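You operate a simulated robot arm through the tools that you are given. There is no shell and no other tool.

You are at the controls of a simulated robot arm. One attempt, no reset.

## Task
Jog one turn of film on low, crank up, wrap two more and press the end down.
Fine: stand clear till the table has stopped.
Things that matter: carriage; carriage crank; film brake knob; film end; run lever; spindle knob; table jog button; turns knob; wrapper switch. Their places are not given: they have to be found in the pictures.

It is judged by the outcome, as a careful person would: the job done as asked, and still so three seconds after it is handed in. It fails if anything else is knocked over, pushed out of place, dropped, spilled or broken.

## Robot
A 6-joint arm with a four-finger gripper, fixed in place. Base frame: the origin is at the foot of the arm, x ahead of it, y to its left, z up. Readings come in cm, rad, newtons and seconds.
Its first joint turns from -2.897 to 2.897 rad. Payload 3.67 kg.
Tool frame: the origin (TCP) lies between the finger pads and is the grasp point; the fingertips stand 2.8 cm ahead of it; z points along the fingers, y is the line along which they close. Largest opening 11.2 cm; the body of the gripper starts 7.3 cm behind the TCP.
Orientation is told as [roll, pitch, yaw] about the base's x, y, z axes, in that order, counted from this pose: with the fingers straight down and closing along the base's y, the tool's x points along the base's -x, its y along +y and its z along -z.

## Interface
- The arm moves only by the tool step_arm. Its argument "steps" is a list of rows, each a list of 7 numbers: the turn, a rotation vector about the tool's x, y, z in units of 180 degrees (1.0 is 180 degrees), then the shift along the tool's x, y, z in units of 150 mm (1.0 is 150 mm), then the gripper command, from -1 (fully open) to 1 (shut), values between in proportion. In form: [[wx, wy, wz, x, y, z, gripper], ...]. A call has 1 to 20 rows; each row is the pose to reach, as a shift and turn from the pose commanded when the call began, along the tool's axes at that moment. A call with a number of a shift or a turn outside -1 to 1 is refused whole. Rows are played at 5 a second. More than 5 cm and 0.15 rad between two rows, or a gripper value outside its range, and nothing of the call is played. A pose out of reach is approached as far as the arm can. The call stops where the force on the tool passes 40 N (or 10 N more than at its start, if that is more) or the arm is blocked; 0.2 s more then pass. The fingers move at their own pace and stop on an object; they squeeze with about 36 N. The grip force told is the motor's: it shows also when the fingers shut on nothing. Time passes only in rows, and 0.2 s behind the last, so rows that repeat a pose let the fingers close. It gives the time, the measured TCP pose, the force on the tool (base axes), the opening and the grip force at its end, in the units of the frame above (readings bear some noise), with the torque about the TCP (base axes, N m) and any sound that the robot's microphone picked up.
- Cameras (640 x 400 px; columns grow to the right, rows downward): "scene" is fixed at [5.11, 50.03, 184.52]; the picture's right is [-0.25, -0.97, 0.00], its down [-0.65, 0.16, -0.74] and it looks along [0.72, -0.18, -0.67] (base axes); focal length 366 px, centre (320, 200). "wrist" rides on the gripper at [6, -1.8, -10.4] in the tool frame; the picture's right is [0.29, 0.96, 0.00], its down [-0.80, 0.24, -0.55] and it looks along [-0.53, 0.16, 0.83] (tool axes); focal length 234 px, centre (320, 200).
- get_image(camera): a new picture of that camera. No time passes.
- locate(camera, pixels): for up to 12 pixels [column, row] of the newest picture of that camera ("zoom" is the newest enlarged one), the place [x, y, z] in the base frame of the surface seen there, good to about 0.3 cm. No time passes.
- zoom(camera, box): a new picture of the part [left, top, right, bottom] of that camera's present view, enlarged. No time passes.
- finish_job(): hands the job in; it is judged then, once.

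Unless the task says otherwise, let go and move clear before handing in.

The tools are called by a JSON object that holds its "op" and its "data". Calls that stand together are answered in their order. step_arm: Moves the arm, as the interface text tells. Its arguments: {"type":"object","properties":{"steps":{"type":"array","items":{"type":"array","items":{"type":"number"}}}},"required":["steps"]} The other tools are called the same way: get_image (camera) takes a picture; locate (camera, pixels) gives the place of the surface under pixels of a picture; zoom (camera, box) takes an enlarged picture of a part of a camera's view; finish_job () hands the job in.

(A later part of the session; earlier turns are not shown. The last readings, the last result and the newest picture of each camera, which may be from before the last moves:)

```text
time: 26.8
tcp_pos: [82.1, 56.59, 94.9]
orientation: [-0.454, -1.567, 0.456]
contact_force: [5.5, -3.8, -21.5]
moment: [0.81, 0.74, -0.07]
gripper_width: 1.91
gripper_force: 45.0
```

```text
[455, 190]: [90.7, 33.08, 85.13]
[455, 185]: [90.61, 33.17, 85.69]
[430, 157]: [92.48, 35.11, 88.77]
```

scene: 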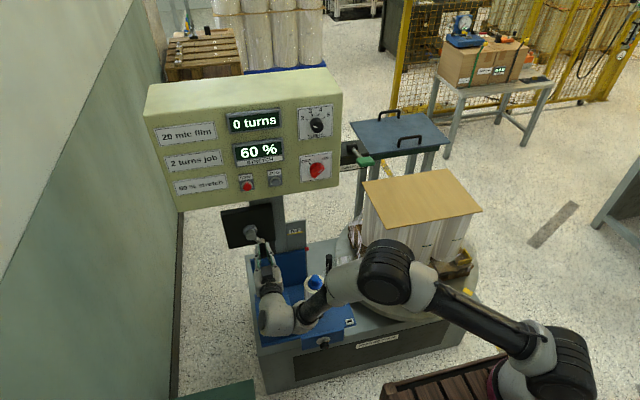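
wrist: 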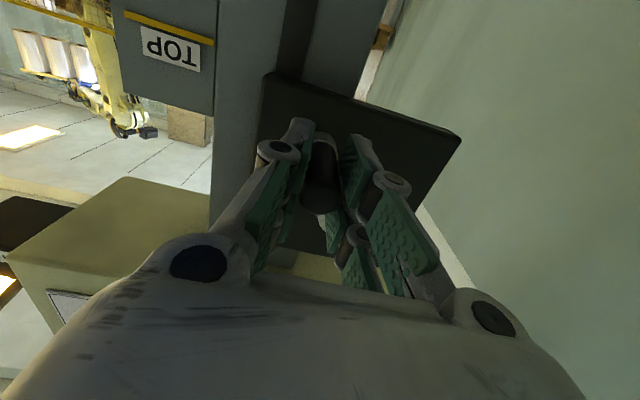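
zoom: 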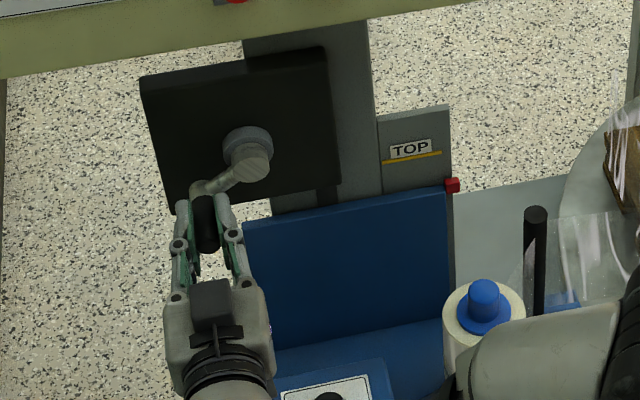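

The marker is at z≈85.5 against TOP at ≈88.8, so another ~65° is needed. I'll go to 280° and measure again.

{"op": "step_arm", "data": {"steps": [[0, 0, 0, -0.0569, 0.0265, 0, 1], [0, 0, 0, -0.1175, 0.0428, 0, 1], [0, 0, 0, -0.18, 0.0483, 0, 1], [0, 0, 0, -0.2425, 0.0428, 0, 1], [0, 0, 0, -0.2425, 0.0428, 0, 1]]}}

{"op": "zoom", "data": {"camera": "scene", "box": [210, 190, 330, 300]}}

```text
time: 28.0
tcp_pos: [81.89, 57.4, 99.17]
orientation: [2.808, -1.566, -2.807]
contact_force: [-4.0, 12.2, -1.5]
moment: [0.01, -0.32, 0.16]
gripper_width: 1.88
gripper_force: 45.3
```

```text
3.64 times, centred on (270, 245) of scene
```

zoom: 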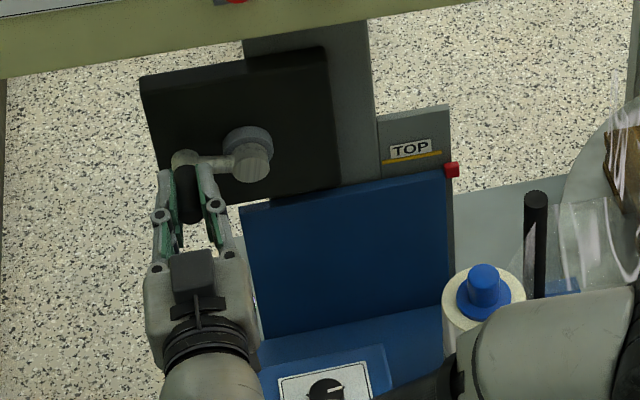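

The marker is at zoom row 169; allowing for its stand-off, level with TOP should be about row 154. I'll advance to 310° and re-measure.

{"op": "step_arm", "data": {"steps": [[0, 0, 0, -0.0606, -0.0163, 0, 1], [0, 0, 0, -0.1175, -0.0428, 0, 1], [0, 0, 0, -0.1689, -0.0788, 0, 1], [0, 0, 0, -0.1689, -0.0788, 0, 1]]}}

{"op": "zoom", "data": {"camera": "scene", "box": [270, 210, 330, 270]}}

```text
time: 29.0
tcp_pos: [81.91, 56.11, 101.67]
orientation: [2.641, -1.565, -2.639]
contact_force: [1.9, 24.3, 15.0]
moment: [0.07, -0.31, 0.46]
gripper_width: 1.84
gripper_force: 44.7
```

```text
6.67 times, centred on (300, 240) of scene
```

zoom: 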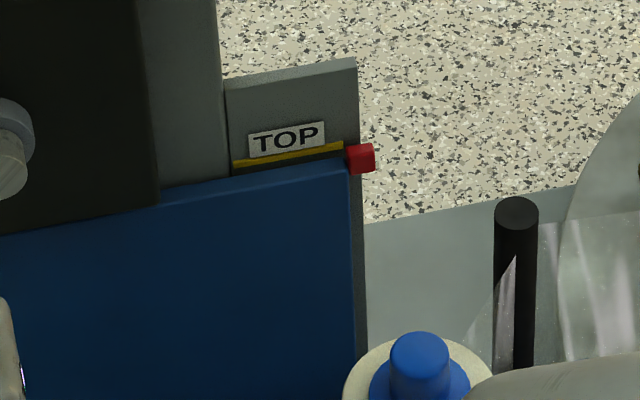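

The marker centre is at zoom row 158 against a target of about 151, so roughly 10° more. I'll make that small last move with the radius eased outward to relieve the radial force.

{"op": "step_arm", "data": {"steps": [[0, 0, 0, -0.032, -0.0193, 0, 1], [0, 0, 0, -0.056, -0.0433, 0, 1], [0, 0, 0, -0.056, -0.0433, 0, 1]]}}

{"op": "zoom", "data": {"camera": "scene", "box": [270, 210, 330, 270]}}

{"op": "locate", "data": {"camera": "zoom", "pixels": [[356, 148], [355, 155], [336, 149], [360, 153]]}}

```text
time: 29.8
tcp_pos: [81.96, 55.44, 102.28]
orientation: [-2.869, -1.568, 2.87]
contact_force: [1.9, 32.0, 9.8]
moment: [0.0, -0.15, 0.74]
gripper_width: 1.85
gripper_force: 45.3
```

```text
6.67 times, centred on (300, 240) of scene
```

zoom: 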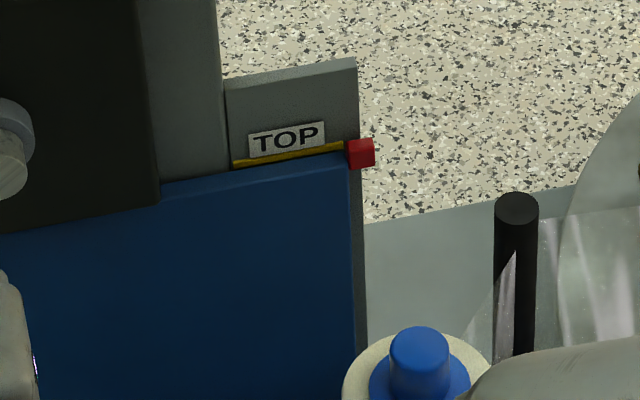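

```text
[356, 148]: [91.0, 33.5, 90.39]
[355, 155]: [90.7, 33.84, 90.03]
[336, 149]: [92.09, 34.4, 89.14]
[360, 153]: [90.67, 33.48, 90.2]
```

The marker is nearly level with TOP; comparing with its offset from the LOW line at the start it is about 0.3 cm short. I'll zoom right in to judge.

{"op": "zoom", "data": {"camera": "scene", "box": [290, 223, 314, 240]}}

{"op": "locate", "data": {"camera": "zoom", "pixels": [[400, 180], [430, 200], [430, 230], [430, 260], [440, 170], [340, 195], [300, 205], [370, 240]]}}

```text
16.00 times, centred on (302, 232) of scene
```

zoom: 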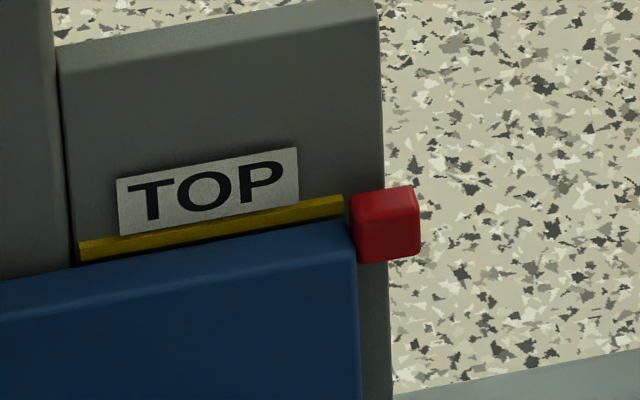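

```text
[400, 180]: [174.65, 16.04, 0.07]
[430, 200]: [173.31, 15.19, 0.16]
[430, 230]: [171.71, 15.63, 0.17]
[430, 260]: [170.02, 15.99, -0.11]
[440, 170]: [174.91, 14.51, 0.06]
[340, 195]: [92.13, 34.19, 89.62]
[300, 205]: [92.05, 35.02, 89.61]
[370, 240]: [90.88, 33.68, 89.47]
```

The marker's front face (zoom rows 198–260) spans z≈89–91 and the TOP line is z≈89.6, so it's level with TOP. I'll open the fingers, back straight off, and check it holds.

{"op": "step_arm", "data": {"steps": [[0, 0, 0, 0, 0, 0, 0.1], [0, 0, 0, 0, 0, 0, 0.1], [0, 0, 0, 0, 0, -0.2, 0.1], [0, 0, 0, 0, 0, -0.5, 0.1], [0, 0, 0, 0, 0, -0.8, 0.1], [0, 0, 0, 0, 0, -1, 1], [0, 0, 0, 0, 0, -1, 1]]}}

{"op": "get_image", "data": {"camera": "scene"}}

{"op": "zoom", "data": {"camera": "scene", "box": [290, 223, 314, 240]}}

```text
time: 31.4
tcp_pos: [67.06, 55.38, 102.19]
orientation: [2.397, -1.57, -2.396]
contact_force: [0.4, 0.3, -0.4]
moment: [0.01, 0.01, 0.05]
gripper_width: 0.01
gripper_force: 35.1
```

```text
taken
```

scene: 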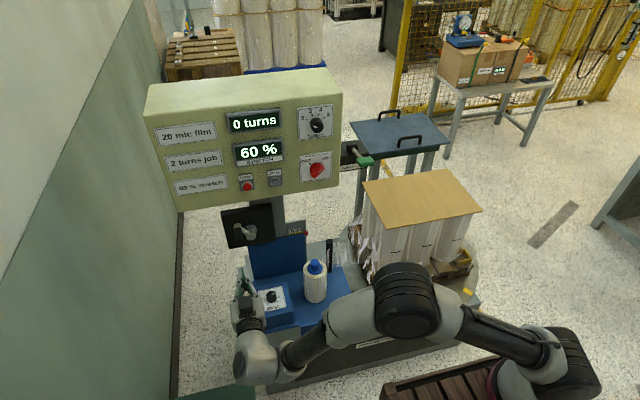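

```text
16.00 times, centred on (302, 232) of scene
```

zoom: 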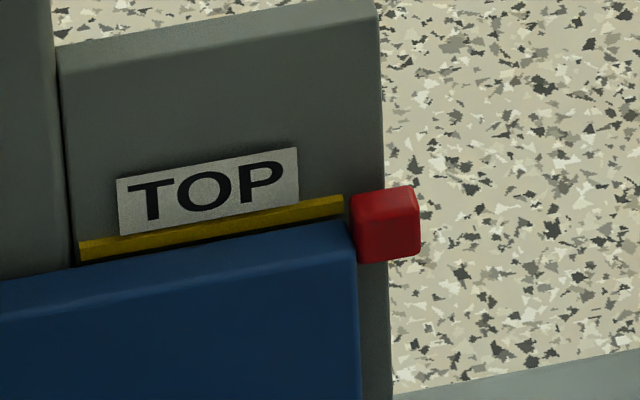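

The carriage holds at TOP with the crank released. Next is the run lever (green paddle, scene 365,161); I'll move across in front of it in two legs and look at it closely.

{"op": "step_arm", "data": {"steps": [[0, 0, 0, -0.25, 0, -0.1, 1], [0, 0, 0, -0.5, -0.1, -0.2, 1], [0, 0, 0, -0.75, -0.3, -0.3, 1], [0, 0, 0, -1, -0.55, -0.3, 1], [0, 0, 0, -1, -0.8, -0.3, 1], [0, 0, 0, -1, -1, -0.3, 1]]}}

{"op": "step_arm", "data": {"steps": [[0, 0, 0, -0.15, -0.25, 0, 1], [0, 0, 0, -0.3, -0.5, 0, 1], [0, 0, 0, -0.45, -0.75, 0, 1], [0, 0, 0, -0.55, -1, 0, 1], [0, 0, 0, -0.55, -1, 0, 1]]}}

{"op": "get_image", "data": {"camera": "scene"}}

{"op": "get_image", "data": {"camera": "wrist"}}

```text
refused: row 3 steps farther than a row can; nothing moved
```

```text
time: 32.6
tcp_pos: [67.03, 40.43, 110.54]
orientation: [2.413, -1.57, -2.412]
contact_force: [0.6, 0.4, 0.0]
moment: [-0.02, 0.0, 0.01]
gripper_width: 0.01
gripper_force: 35.7
```

```text
taken
```

scene: 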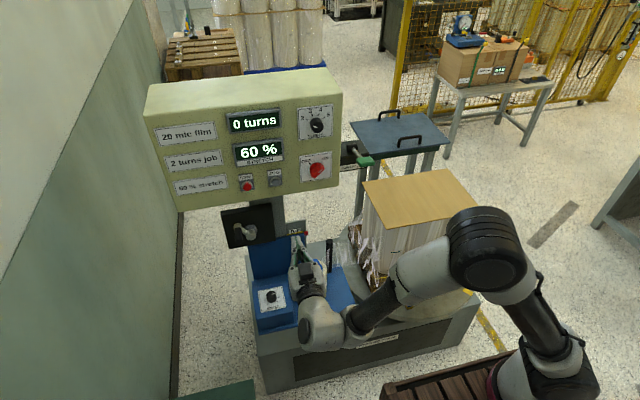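

```text
taken
```

wrist: 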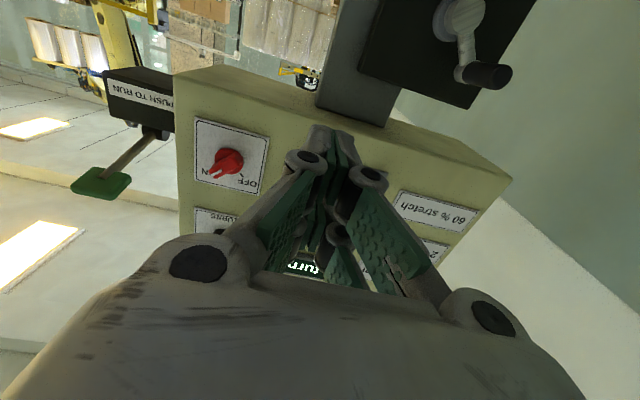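

Only the second leg ran, leaving the tool at (67, 40.4, 110.5), clear of everything. I'll continue up and toward the lever with shorter steps.

{"op": "step_arm", "data": {"steps": [[0, 0, 0, -0.2, -0.15, -0.1, 1], [0, 0, 0, -0.4, -0.3, -0.2, 1], [0, 0, 0, -0.6, -0.45, -0.3, 1], [0, 0, 0, -0.8, -0.6, -0.3, 1], [0, 0, 0, -1, -0.75, -0.3, 1], [0, 0, 0, -1, -1, -0.3, 1], [0, 0, 0, -1, -1, -0.3, 1]]}}

{"op": "get_image", "data": {"camera": "wrist"}}

{"op": "zoom", "data": {"camera": "scene", "box": [330, 130, 390, 180]}}

{"op": "locate", "data": {"camera": "scene", "pixels": [[366, 158], [366, 163], [358, 160], [371, 161], [359, 154], [355, 150], [350, 146], [343, 148], [345, 140], [366, 165.5]]}}

```text
time: 34.2
tcp_pos: [62.4, 25.52, 125.26]
orientation: [2.627, -1.571, -2.628]
contact_force: [-1.2, 0.2, -0.9]
moment: [0.01, -0.01, 0.01]
gripper_width: 0.01
gripper_force: 35.6
```

```text
taken
```

wrist: 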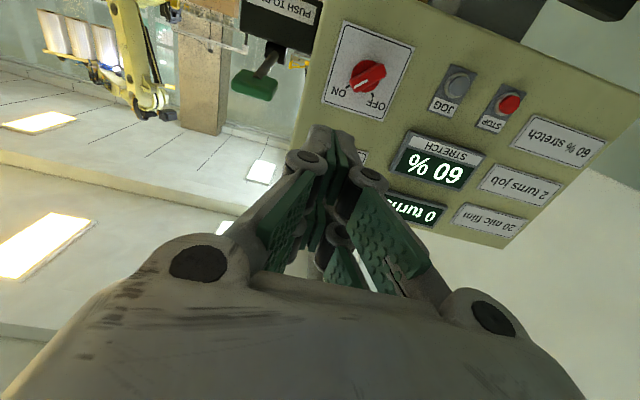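

```text
8.00 times, centred on (360, 155) of scene
```

zoom: 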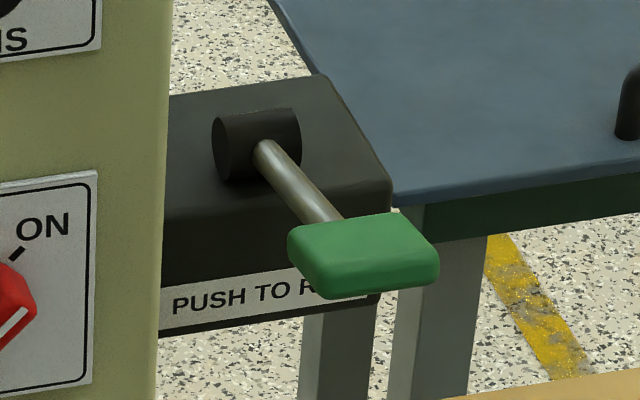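

```text
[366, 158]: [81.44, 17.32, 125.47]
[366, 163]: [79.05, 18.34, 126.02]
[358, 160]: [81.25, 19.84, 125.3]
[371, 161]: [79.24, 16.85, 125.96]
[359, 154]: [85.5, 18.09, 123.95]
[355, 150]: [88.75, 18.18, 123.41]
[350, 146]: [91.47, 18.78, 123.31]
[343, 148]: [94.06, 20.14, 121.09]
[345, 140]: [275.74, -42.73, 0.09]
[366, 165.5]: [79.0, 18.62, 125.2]
```

The lever pivots about y at ≈(91, 19, 122), with its paddle raised at x 79–81.5, y 16–20.5, top z≈126, so "push" means press it down. I'll come in above the paddle with closed fingers first.

{"op": "step_arm", "data": {"steps": [[0, 0, 0, -0.2, -0.2, 0, 1], [0, 0, 0, -0.4, -0.4, 0.1, 1], [0, 0, 0, -0.4, -0.475, 0.35, 1], [0, 0, 0, -0.4, -0.475, 0.6, 1], [0, 0, 0, -0.4, -0.475, 0.85, 1], [0, 0, 0, -0.4, -0.475, 1, 1], [0, 0, 0, -0.4, -0.475, 1, 1]]}}

{"op": "get_image", "data": {"camera": "wrist"}}

{"op": "zoom", "data": {"camera": "scene", "box": [310, 110, 430, 220]}}

```text
time: 35.8
tcp_pos: [77.39, 18.07, 131.52]
orientation: [2.584, -1.57, -2.583]
contact_force: [-0.3, -0.5, -0.9]
moment: [0.02, 0.01, -0.01]
gripper_width: 0.01
gripper_force: 35.4
```

```text
taken
```

wrist: 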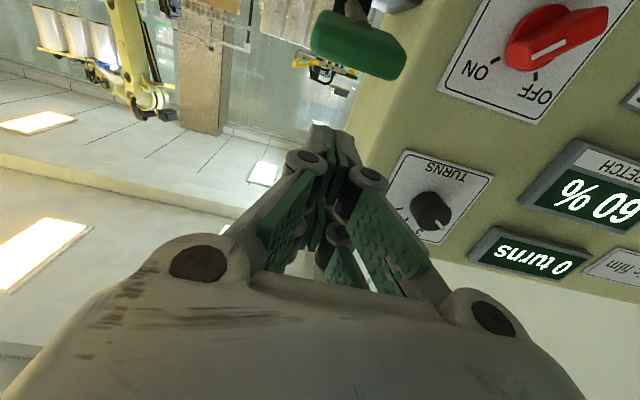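

```text
3.64 times, centred on (370, 165) of scene
```

zoom: 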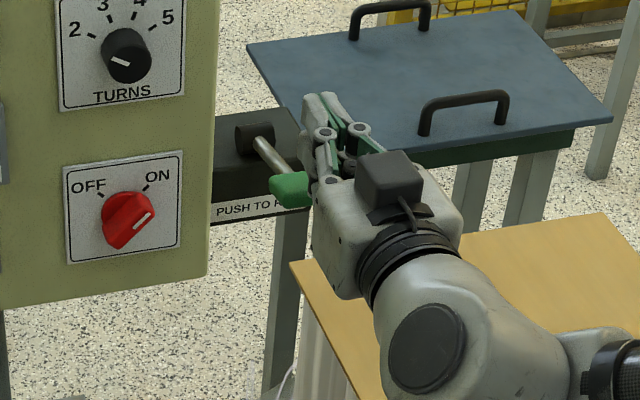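

The paddle shows at wrist (358,45), possibly a bit to +y of the fingers. I'll locate it from here before pressing.

{"op": "locate", "data": {"camera": "wrist", "pixels": [[358, 50], [318, 40], [402, 65], [358, 22], [390, 75], [330, 130]]}}

{"op": "locate", "data": {"camera": "zoom", "pixels": [[290, 185], [273, 185], [300, 180], [322, 105], [290, 200], [280, 176]]}}

```text
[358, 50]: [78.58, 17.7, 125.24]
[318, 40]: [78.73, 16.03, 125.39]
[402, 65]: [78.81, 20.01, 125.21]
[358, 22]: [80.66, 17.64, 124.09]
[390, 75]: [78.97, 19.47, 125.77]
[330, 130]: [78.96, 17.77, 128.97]
```

```text
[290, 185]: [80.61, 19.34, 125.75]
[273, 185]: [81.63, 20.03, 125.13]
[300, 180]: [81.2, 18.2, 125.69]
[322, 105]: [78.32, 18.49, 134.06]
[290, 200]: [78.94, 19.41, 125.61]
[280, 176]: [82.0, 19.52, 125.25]
```

Paddle spans y 15.8–20.3, x 78.7–82, top z≈125.8 and the fingers are centred on it at y 18.07. I'll move forward 1.4 cm and lower onto it in small steps.

{"op": "step_arm", "data": {"steps": [[0, 0, 0, 0, 0, 0.09, 1], [0, 0, 0, 0.1, 0, 0.09, 1], [0, 0, 0, 0.2, 0, 0.09, 1], [0, 0, 0, 0.25, 0, 0.09, 1], [0, 0, 0, 0.29, 0, 0.09, 1], [0, 0, 0, 0.32, 0, 0.09, 1], [0, 0, 0, 0.35, 0, 0.09, 1], [0, 0, 0, 0.38, 0, 0.09, 1]]}}

{"op": "zoom", "data": {"camera": "scene", "box": [310, 110, 430, 220]}}

```text
time: 37.6
tcp_pos: [78.82, 18.31, 125.65]
orientation: [2.425, -1.569, -2.422]
contact_force: [-0.3, 1.0, 0.9]
moment: [0.01, -0.01, -0.04]
gripper_width: 0.0
gripper_force: 35.6
```

```text
3.64 times, centred on (370, 165) of scene
```

zoom: 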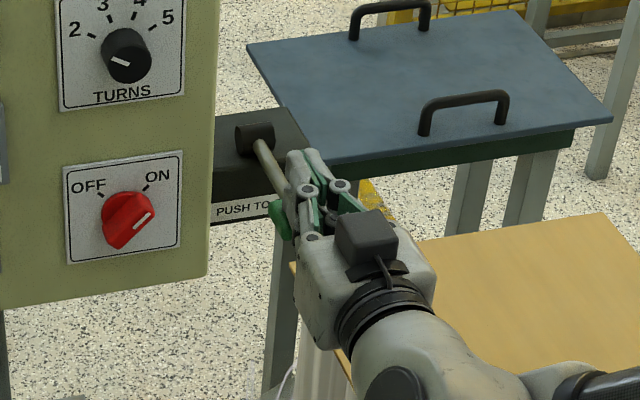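

The paddle has begun to move down (zoom 282,220) with almost no force and no click yet. I'll continue pressing.

{"op": "step_arm", "data": {"steps": [[0, 0, 0, 0.03, 0, 0, 1], [0, 0, 0, 0.06, 0, 0, 1], [0, 0, 0, 0.09, 0, 0, 1], [0, 0, 0, 0.12, 0, 0, 1]]}}

{"op": "zoom", "data": {"camera": "scene", "box": [220, 110, 430, 320]}}

```text
time: 38.6
tcp_pos: [78.71, 18.18, 123.87]
orientation: [2.347, -1.573, -2.348]
contact_force: [0.0, -0.2, -0.2]
moment: [0.01, -0.03, 0.0]
gripper_width: 0.0
gripper_force: 36.0
```

```text
1.90 times, centred on (325, 215) of scene
```

zoom: 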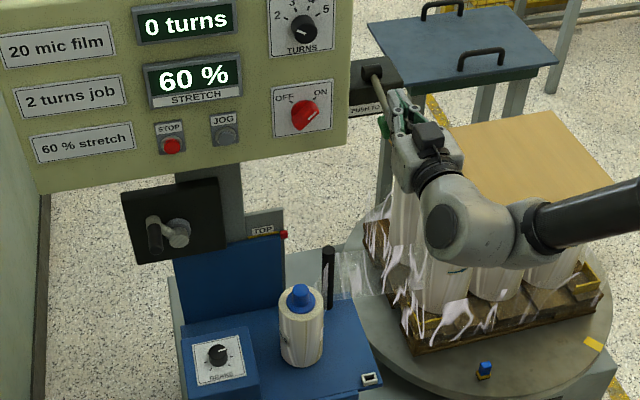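

Still no click and the clip is at its home position. I'll look at the lever through the wrist camera to be sure the fingers are actually on the paddle.

{"op": "get_image", "data": {"camera": "wrist"}}

{"op": "zoom", "data": {"camera": "scene", "box": [335, 130, 385, 185]}}

```text
taken
```

wrist: 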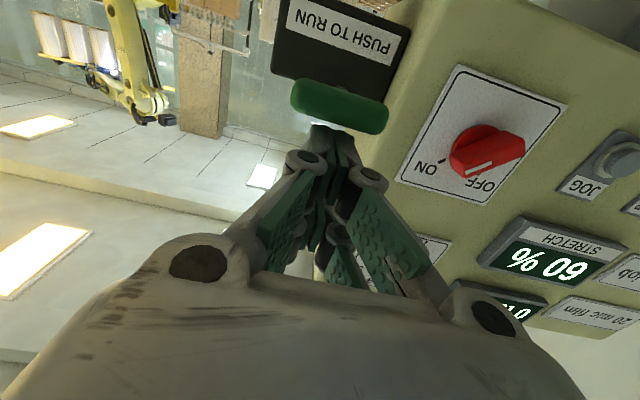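

```text
7.27 times, centred on (360, 158) of scene
```

zoom: 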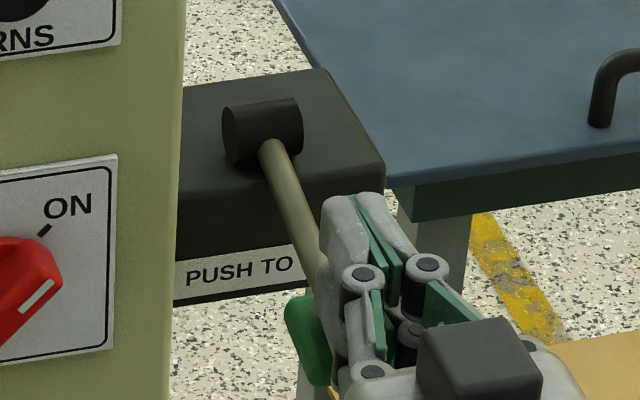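

The paddle (wrist 340,105) is under the fingertips and has dropped. I'll keep pressing down until it clicks or stops.

{"op": "step_arm", "data": {"steps": [[0, 0, 0, 0.03, 0, 0, 1], [0, 0, 0, 0.06, 0, 0, 1], [0, 0, 0, 0.09, 0, 0, 1], [0, 0, 0, 0.12, 0, 0, 1], [0, 0, 0, 0.15, 0, 0, 1]]}}

{"op": "zoom", "data": {"camera": "scene", "box": [220, 110, 430, 320]}}

{"op": "get_image", "data": {"camera": "wrist"}}

```text
time: 39.8
tcp_pos: [78.83, 18.33, 122.32]
orientation: [2.764, -1.556, -2.763]
contact_force: [4.8, 2.6, 37.6]
moment: [0.08, -1.06, 0.06]
gripper_width: 0.57
gripper_force: 35.6
```

```text
1.90 times, centred on (325, 215) of scene
```

zoom: 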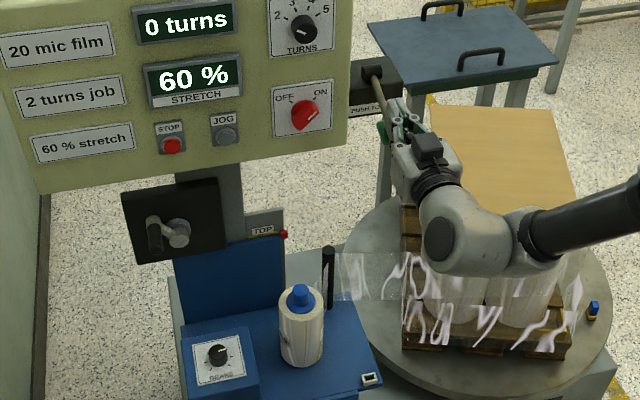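

```text
taken
```

wrist: 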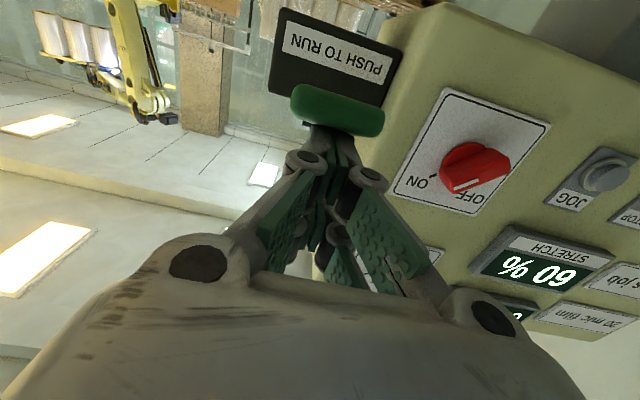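

The table has started (clip now at scene ≈(532,273)) and the film is feeding at the top height. I'll lift off the lever and back away to stand clear while it runs.

{"op": "step_arm", "data": {"steps": [[0, 0, 0, -0.15, 0, 0, 1], [0, 0, 0, -0.4, 0, 0, 1], [0, 0, 0, -0.4, 0, -0.25, 1], [0, 0, 0, -0.4, 0, -0.5, 1], [0, 0, 0, -0.4, 0.1, -0.75, 1], [0, 0, 0, -0.4, 0.2, -1, 1]]}}

{"op": "get_image", "data": {"camera": "scene"}}

```text
time: 41.2
tcp_pos: [63.79, 21.17, 127.76]
orientation: [2.864, -1.572, -2.864]
contact_force: [0.5, -0.3, 0.1]
moment: [0.0, 0.02, 0.03]
gripper_width: 0.02
gripper_force: 35.7
```

```text
taken
```

scene: 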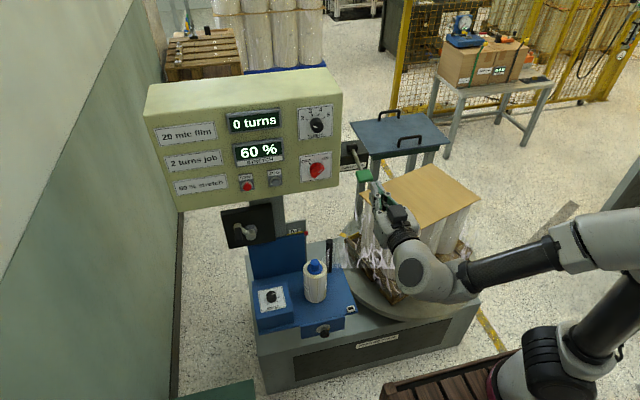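

The lever is latched down and the table is turning. I'll move further off to the left, out of the table's way, and keep watching.

{"op": "step_arm", "data": {"steps": [[0, 0, 0, 0, 0.2, -0.15, 1], [0, 0, 0, 0, 0.4, -0.3, 1], [0, 0, 0, 0, 0.6, -0.45, 1], [0, 0, 0, 0, 0.8, -0.6, 1], [0, 0, 0, 0, 1, -0.7, 1]]}}

{"op": "get_image", "data": {"camera": "scene"}}

```text
time: 42.4
tcp_pos: [53.18, 36.08, 127.7]
orientation: [2.259, -1.567, -2.259]
contact_force: [0.1, 0.4, 0.4]
moment: [0.01, 0.01, 0.04]
gripper_width: 0.0
gripper_force: 35.4
```

```text
taken
```

scene: 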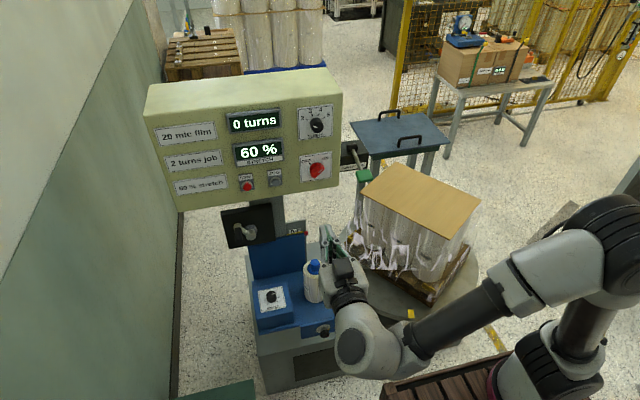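

Film is going on around the upper part of the load and the arm is clear. I'll wait and re-check.

{"op": "step_arm", "data": {"steps": [[0, 0, 0, 0, 0, 0, 1], [0, 0, 0, 0, 0, 0, 1], [0, 0, 0, 0, 0, 0, 1], [0, 0, 0, 0, 0, 0, 1], [0, 0, 0, 0, 0, 0, 1], [0, 0, 0, 0, 0, 0, 1], [0, 0, 0, 0, 0, 0, 1], [0, 0, 0, 0, 0, 0, 1], [0, 0, 0, 0, 0, 0, 1], [0, 0, 0, 0, 0, 0, 1], [0, 0, 0, 0, 0, 0, 1], [0, 0, 0, 0, 0, 0, 1], [0, 0, 0, 0, 0, 0, 1], [0, 0, 0, 0, 0, 0, 1], [0, 0, 0, 0, 0, 0, 1], [0, 0, 0, 0, 0, 0, 1], [0, 0, 0, 0, 0, 0, 1], [0, 0, 0, 0, 0, 0, 1], [0, 0, 0, 0, 0, 0, 1], [0, 0, 0, 0, 0, 0, 1]]}}

{"op": "get_image", "data": {"camera": "scene"}}

```text
time: 46.6
tcp_pos: [53.13, 36.17, 127.64]
orientation: [2.466, -1.569, -2.468]
contact_force: [-0.9, 0.1, 0.0]
moment: [-0.04, 0.0, 0.01]
gripper_width: 0.0
gripper_force: 36.0
```

```text
taken
```

scene: 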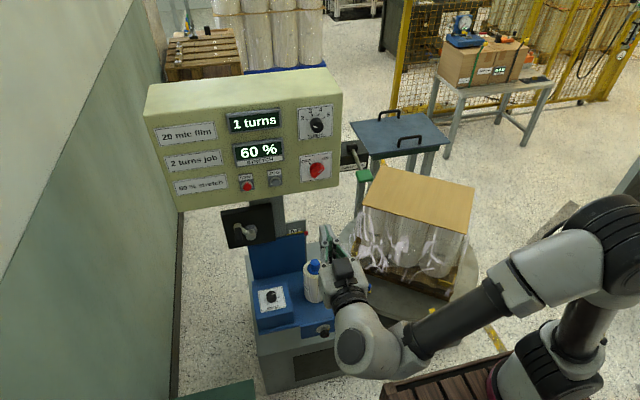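

The display now reads "1 turns" and the table is still running. Waiting for the second turn.

{"op": "step_arm", "data": {"steps": [[0, 0, 0, 0, 0, 0, 1], [0, 0, 0, 0, 0, 0, 1], [0, 0, 0, 0, 0, 0, 1], [0, 0, 0, 0, 0, 0, 1], [0, 0, 0, 0, 0, 0, 1], [0, 0, 0, 0, 0, 0, 1], [0, 0, 0, 0, 0, 0, 1], [0, 0, 0, 0, 0, 0, 1], [0, 0, 0, 0, 0, 0, 1], [0, 0, 0, 0, 0, 0, 1], [0, 0, 0, 0, 0, 0, 1], [0, 0, 0, 0, 0, 0, 1], [0, 0, 0, 0, 0, 0, 1], [0, 0, 0, 0, 0, 0, 1], [0, 0, 0, 0, 0, 0, 1], [0, 0, 0, 0, 0, 0, 1], [0, 0, 0, 0, 0, 0, 1], [0, 0, 0, 0, 0, 0, 1], [0, 0, 0, 0, 0, 0, 1], [0, 0, 0, 0, 0, 0, 1]]}}

{"op": "get_image", "data": {"camera": "scene"}}

```text
time: 50.8
tcp_pos: [53.22, 36.19, 127.64]
orientation: [2.464, -1.571, -2.464]
contact_force: [-0.3, -0.2, 0.2]
moment: [0.01, 0.02, 0.0]
gripper_width: 0.04
gripper_force: 35.3
```

```text
taken
```

scene: 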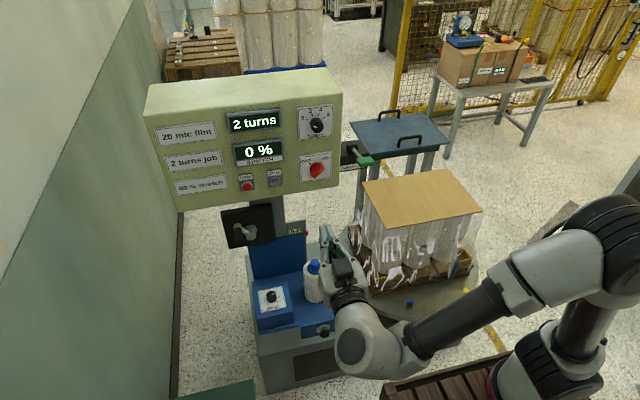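

It reads "2 turns", the lever has popped back up (365,161), the clip is home at (409,302) and stretch reads 0 % as the film has been cut. Waiting briefly to confirm it's still, then finding the loose film end.

{"op": "step_arm", "data": {"steps": [[0, 0, 0, -0.2, 0.2, 0, 1], [0, 0, 0, -0.4, 0.4, 0, 1], [0, 0, 0, -0.6, 0.6, 0, 1], [0, 0, 0, -0.8, 0.8, 0, 1], [0, 0, 0, -1, 1, 0, 1], [0, 0, 0, -1, 1, 0, 1]]}}

{"op": "get_image", "data": {"camera": "scene"}}

{"op": "zoom", "data": {"camera": "scene", "box": [310, 160, 490, 320]}}

{"op": "get_image", "data": {"camera": "wrist"}}

```text
time: 52.2
tcp_pos: [53.24, 51.39, 142.72]
orientation: [-3.1, -1.572, 3.1]
contact_force: [-1.2, -0.9, -0.3]
moment: [0.01, 0.01, -0.02]
gripper_width: 0.0
gripper_force: 36.0
```

```text
taken
```

scene: 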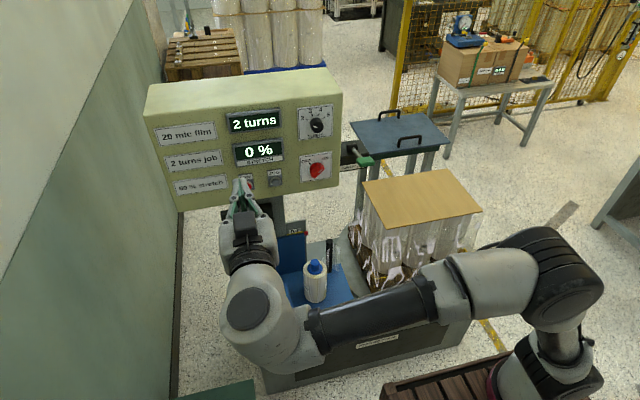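

```text
2.50 times, centred on (400, 240) of scene
```

zoom: 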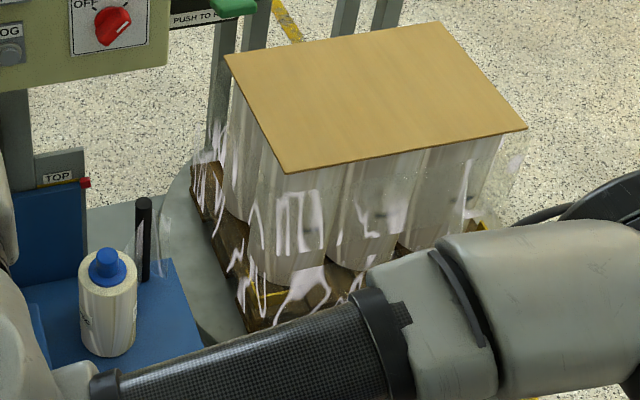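

```text
taken
```

wrist: 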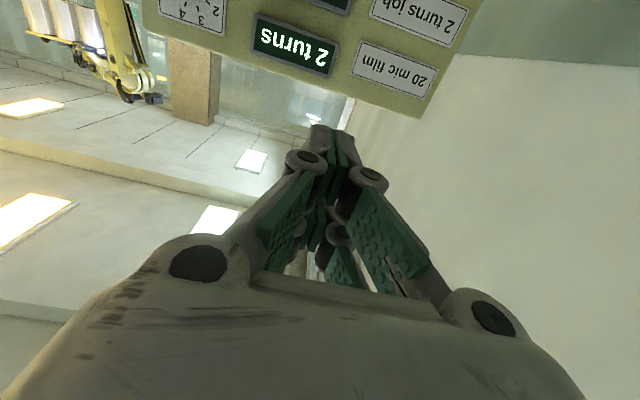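

The film has been cut (short tail left at the post, zoom 160,235). I need to find the loose end on the load, so I'll zoom in tightly around the corner nearest the post.

{"op": "zoom", "data": {"camera": "scene", "box": [340, 195, 440, 295]}}

{"op": "zoom", "data": {"camera": "scene", "box": [400, 180, 490, 270]}}

{"op": "zoom", "data": {"camera": "scene", "box": [295, 225, 365, 310]}}

```text
4.00 times, centred on (390, 245) of scene
```

zoom: 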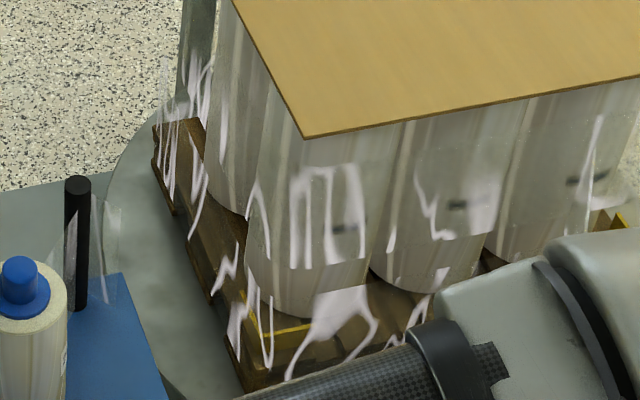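

```text
4.44 times, centred on (445, 225) of scene
```

zoom: 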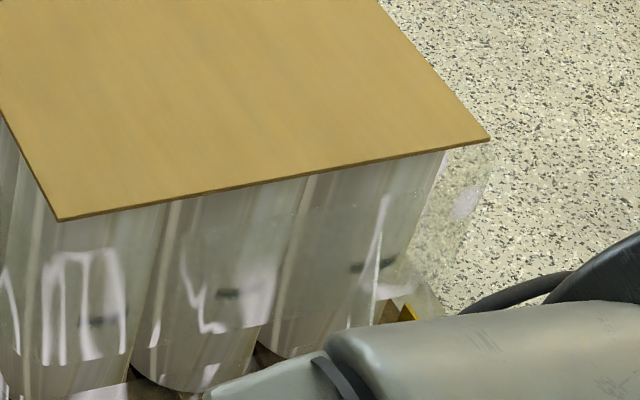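

```text
4.71 times, centred on (330, 268) of scene
```

zoom: 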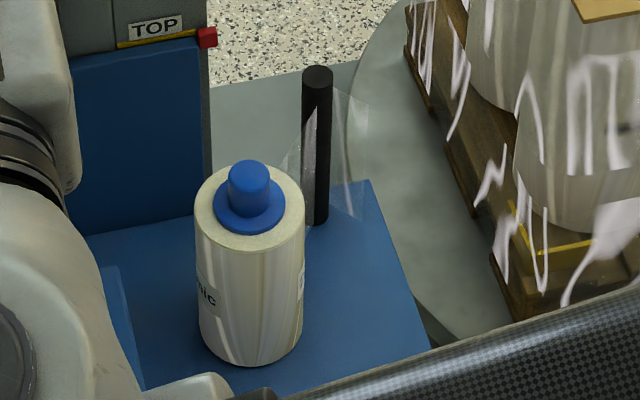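

I can't yet tell which flap is the end. I'll locate the load's corners and nearby obstacles so I can bring the wrist camera round to look at the front face.

{"op": "locate", "data": {"camera": "scene", "pixels": [[369, 184], [447, 171], [480, 210], [416, 221], [373, 262], [395, 205], [430, 387], [470, 375], [405, 262], [360, 285]]}}

{"op": "locate", "data": {"camera": "scene", "pixels": [[373, 250], [378, 250], [385, 290], [398, 252], [415, 245], [440, 235], [460, 225], [350, 240], [465, 345], [440, 345], [350, 262], [330, 250]]}}

```text
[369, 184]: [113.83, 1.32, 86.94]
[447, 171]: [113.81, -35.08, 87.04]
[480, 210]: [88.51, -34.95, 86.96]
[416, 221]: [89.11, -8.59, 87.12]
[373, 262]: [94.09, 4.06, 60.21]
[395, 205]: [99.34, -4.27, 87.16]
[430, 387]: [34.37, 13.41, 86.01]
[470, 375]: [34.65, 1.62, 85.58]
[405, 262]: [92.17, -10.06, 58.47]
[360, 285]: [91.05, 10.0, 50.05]
```

```text
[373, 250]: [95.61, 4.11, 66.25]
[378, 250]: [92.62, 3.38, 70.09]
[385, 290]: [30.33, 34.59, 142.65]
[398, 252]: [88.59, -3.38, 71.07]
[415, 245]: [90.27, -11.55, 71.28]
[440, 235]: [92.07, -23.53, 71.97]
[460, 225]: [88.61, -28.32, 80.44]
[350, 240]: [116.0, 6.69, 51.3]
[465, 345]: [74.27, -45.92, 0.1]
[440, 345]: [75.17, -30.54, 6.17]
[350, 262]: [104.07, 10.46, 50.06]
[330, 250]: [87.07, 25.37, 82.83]
```

There's a wooden surface at about (34, 0–13, 86) near the arm's foot that I must keep clear of. I'll map it and look at the front-face film more closely.

{"op": "locate", "data": {"camera": "scene", "pixels": [[384, 385], [383, 398], [400, 380], [440, 370], [480, 359], [500, 357], [495, 385], [460, 396], [520, 398], [545, 360]]}}

{"op": "zoom", "data": {"camera": "scene", "box": [370, 330, 640, 400]}}

{"op": "zoom", "data": {"camera": "scene", "box": [390, 215, 440, 265]}}

{"op": "zoom", "data": {"camera": "scene", "box": [345, 215, 400, 270]}}

```text
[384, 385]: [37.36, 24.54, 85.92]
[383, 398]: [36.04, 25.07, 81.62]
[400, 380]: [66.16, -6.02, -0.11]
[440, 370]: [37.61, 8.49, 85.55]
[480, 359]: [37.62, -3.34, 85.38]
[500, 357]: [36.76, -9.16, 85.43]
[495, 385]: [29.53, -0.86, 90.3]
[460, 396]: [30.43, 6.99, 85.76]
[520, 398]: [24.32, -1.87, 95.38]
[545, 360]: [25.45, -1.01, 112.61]
```

```text
2.37 times, centred on (505, 365) of scene
```

zoom: 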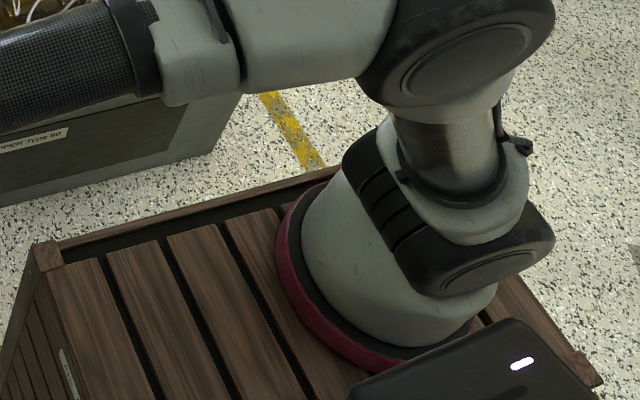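

```text
8.00 times, centred on (415, 240) of scene
```

zoom: 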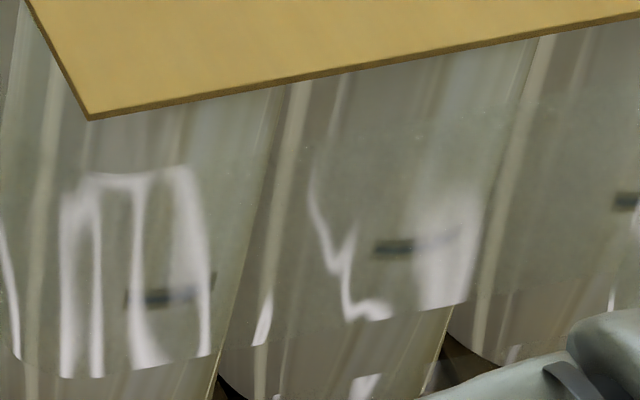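

```text
7.27 times, centred on (372, 242) of scene
```

zoom: 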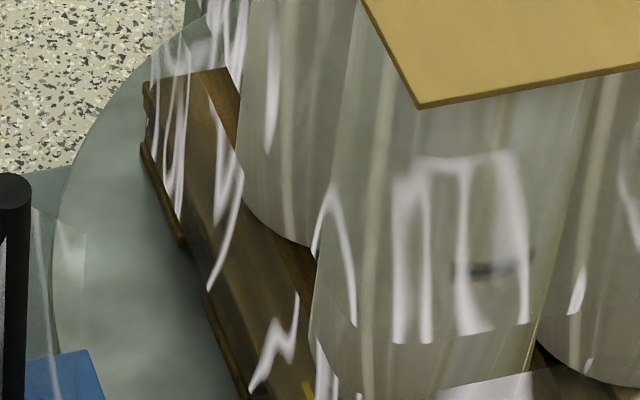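

The arm stands on a crate (top z≈86, x≤37.6), so I should come at the load from above with the tool tilted 45°. From the rotation direction, the cut end should lie near the load's front-left corner (88.5, 2, ~77); I'll bring the wrist camera there in steps.

{"op": "step_arm", "data": {"steps": [[0, 0.036, 0, 0.08, -0.14, 0.07, 1], [0, 0.071, 0, 0.17, -0.28, 0.14, 1], [0, 0.107, 0, 0.26, -0.43, 0.21, 1], [0, 0.143, 0, 0.34, -0.57, 0.29, 1], [0, 0.179, 0, 0.43, -0.71, 0.36, 1], [0, 0.214, 0, 0.51, -0.86, 0.43, 1], [0, 0.25, 0, 0.6, -1, 0.5, 1]]}}

{"op": "step_arm", "data": {"steps": [[0, 0, 0, 0.108, -0.117, 0.167, 1], [0, 0, 0, 0.216, -0.235, 0.333, 1], [0, 0, 0, 0.324, -0.352, 0.5, 1], [0, 0, 0, 0.432, -0.47, 0.667, 1], [0, 0, 0, 0.54, -0.587, 0.833, 1]]}}

{"op": "get_image", "data": {"camera": "scene"}}

{"op": "get_image", "data": {"camera": "wrist"}}

```text
time: 53.8
tcp_pos: [60.78, 36.35, 133.66]
orientation: [0.001, -0.785, -0.001]
contact_force: [0.1, 1.7, 0.2]
moment: [0.01, -0.03, -0.01]
gripper_width: 0.0
gripper_force: 35.6
```

```text
time: 55.0
tcp_pos: [63.77, 27.5, 119.19]
orientation: [0.0, -0.788, 0.001]
contact_force: [-0.1, 0.7, 0.3]
moment: [0.02, -0.04, -0.03]
gripper_width: 0.0
gripper_force: 35.7
```

```text
taken
```

scene: 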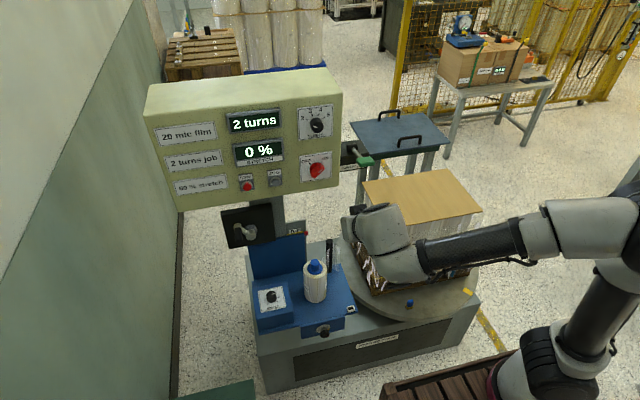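

```text
taken
```

wrist: 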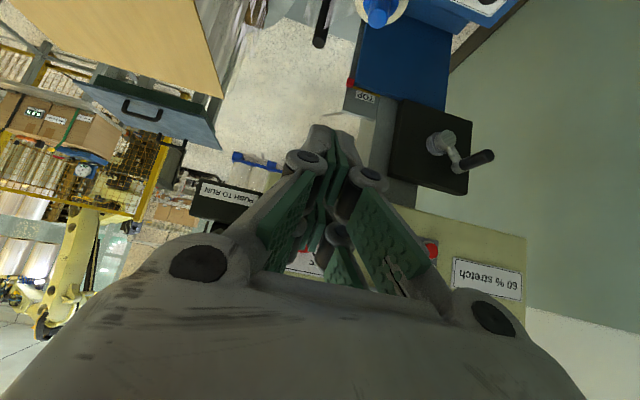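

The tilted approach works. The load is at the upper left of this view, so I'll go further down and to −y for a clear look.

{"op": "step_arm", "data": {"steps": [[0, 0, 0, 0.15, -0.16, 0.16, 1], [0, 0, 0, 0.3, -0.33, 0.33, 1], [0, 0, 0, 0.45, -0.5, 0.5, 1], [0, 0, 0, 0.6, -0.66, 0.66, 1], [0, 0, 0, 0.75, -0.83, 0.83, 1], [0, 0, 0, 0.9, -1, 1, 1], [0, 0, 0, 0.9, -1, 1, 1]]}}

{"op": "get_image", "data": {"camera": "scene"}}

{"op": "get_image", "data": {"camera": "wrist"}}

{"op": "zoom", "data": {"camera": "wrist", "box": [100, 0, 420, 180]}}

```text
time: 56.6
tcp_pos: [69.03, 15.39, 100.44]
orientation: [0.001, -0.786, -0.003]
contact_force: [0.3, 0.3, 0.4]
moment: [-0.02, -0.02, -0.01]
gripper_width: 0.01
gripper_force: 35.7
out of reach, approached as far as the arm can: row 5, 6, 7
```

```text
taken
```

scene: 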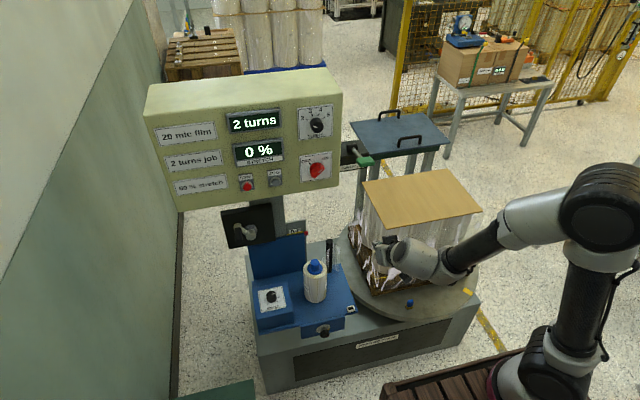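

```text
taken
```

wrist: 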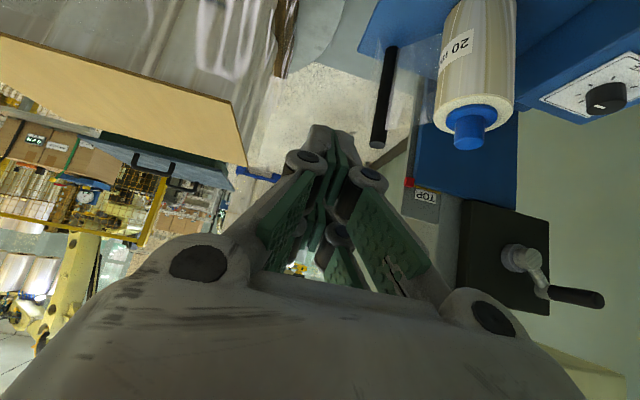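

```text
2.00 times, centred on (260, 90) of wrist
```

zoom: 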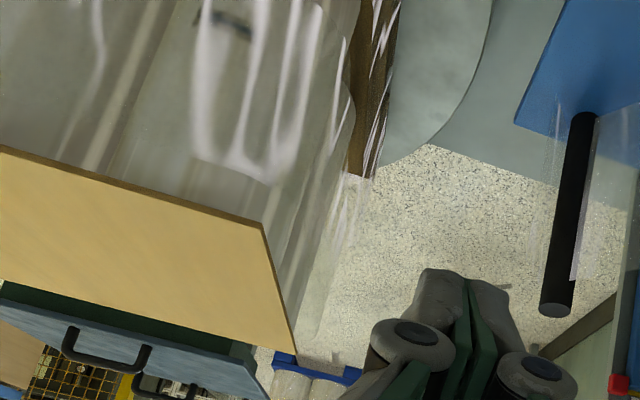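

The arm is near its inner limit, but the view is useful. No obvious flap on the front-left corner yet; I'll zoom at both images around that corner for the end.

{"op": "zoom", "data": {"camera": "scene", "box": [340, 180, 400, 260]}}

{"op": "zoom", "data": {"camera": "scene", "box": [400, 190, 490, 300]}}

{"op": "zoom", "data": {"camera": "wrist", "box": [120, 0, 320, 110]}}

{"op": "zoom", "data": {"camera": "scene", "box": [340, 240, 420, 310]}}

```text
5.00 times, centred on (370, 220) of scene
```

zoom: 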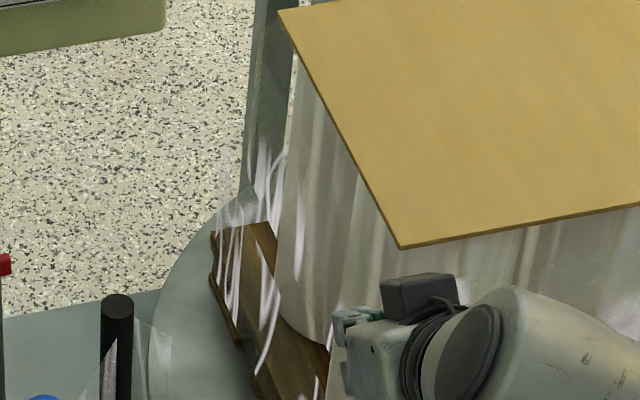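

```text
3.64 times, centred on (445, 245) of scene
```

zoom: 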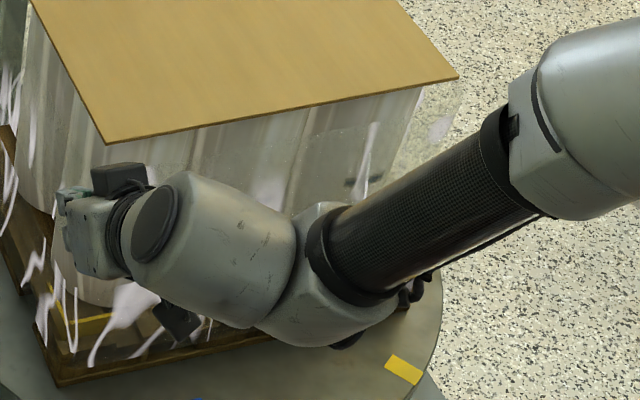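

```text
3.20 times, centred on (220, 55) of wrist
```

zoom: 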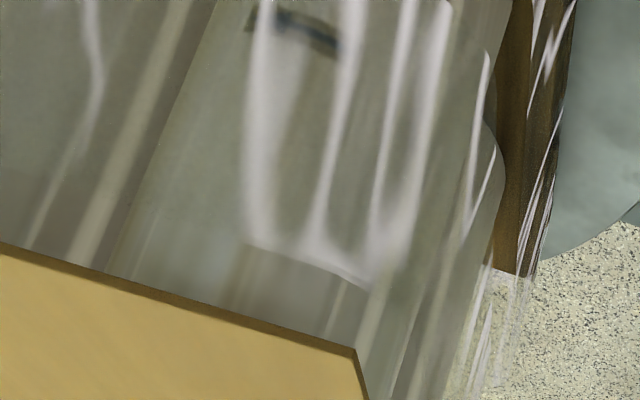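

```text
5.71 times, centred on (380, 275) of scene
```

zoom: 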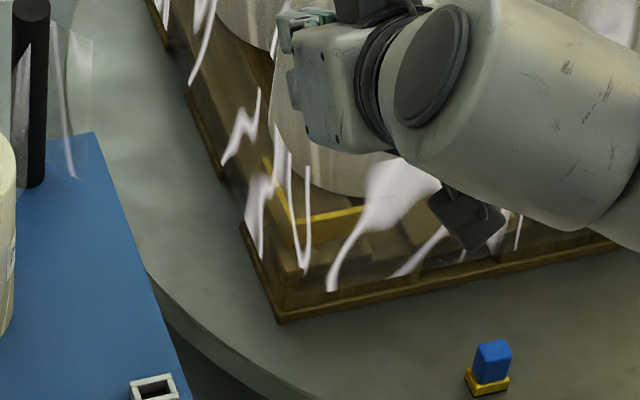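

Still ambiguous: the wrap looks box-shaped with wrinkle highlights. I'll yaw the tool about 40° clockwise and shift left so the wrist camera looks at the corner and the +y face that point toward the post.

{"op": "step_arm", "data": {"steps": [[0.0314, 0, 0.0314, -0.01, 0.053, 0.01, 1], [0.0628, 0, 0.0628, -0.02, 0.107, 0.02, 1], [0.0942, 0, 0.0942, -0.03, 0.16, 0.03, 1], [0.1256, 0, 0.1256, -0.04, 0.213, 0.04, 1], [0.157, 0, 0.157, -0.047, 0.267, 0.047, 1], [0.157, 0, 0.157, -0.047, 0.267, 0.047, 1]]}}

{"op": "get_image", "data": {"camera": "wrist"}}

{"op": "get_image", "data": {"camera": "scene"}}

```text
time: 58.0
tcp_pos: [70.07, 19.68, 100.37]
orientation: [0.002, -0.785, -0.7]
contact_force: [0.6, 0.9, 0.5]
moment: [0.02, 0.01, 0.01]
gripper_width: 0.0
gripper_force: 35.9
```

```text
taken
```

wrist: 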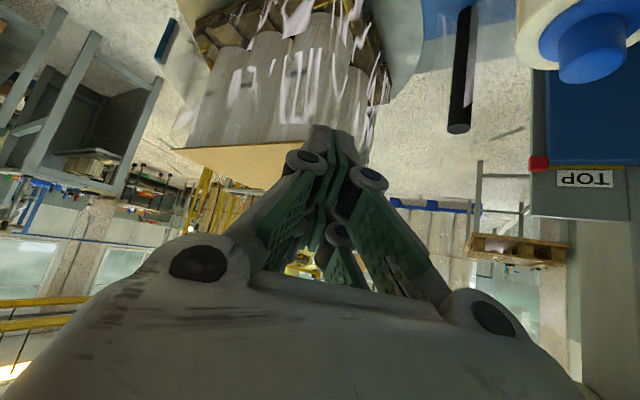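

```text
taken
```

scene: 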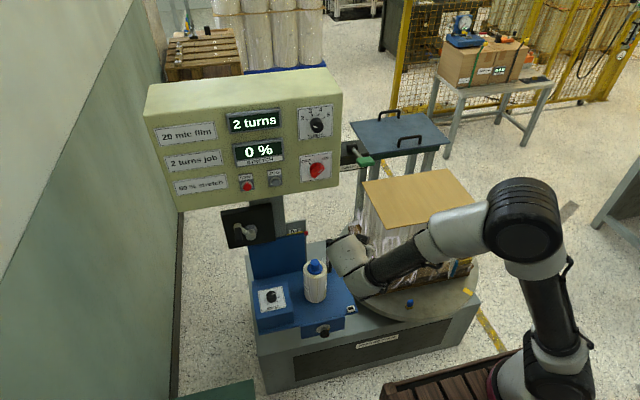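

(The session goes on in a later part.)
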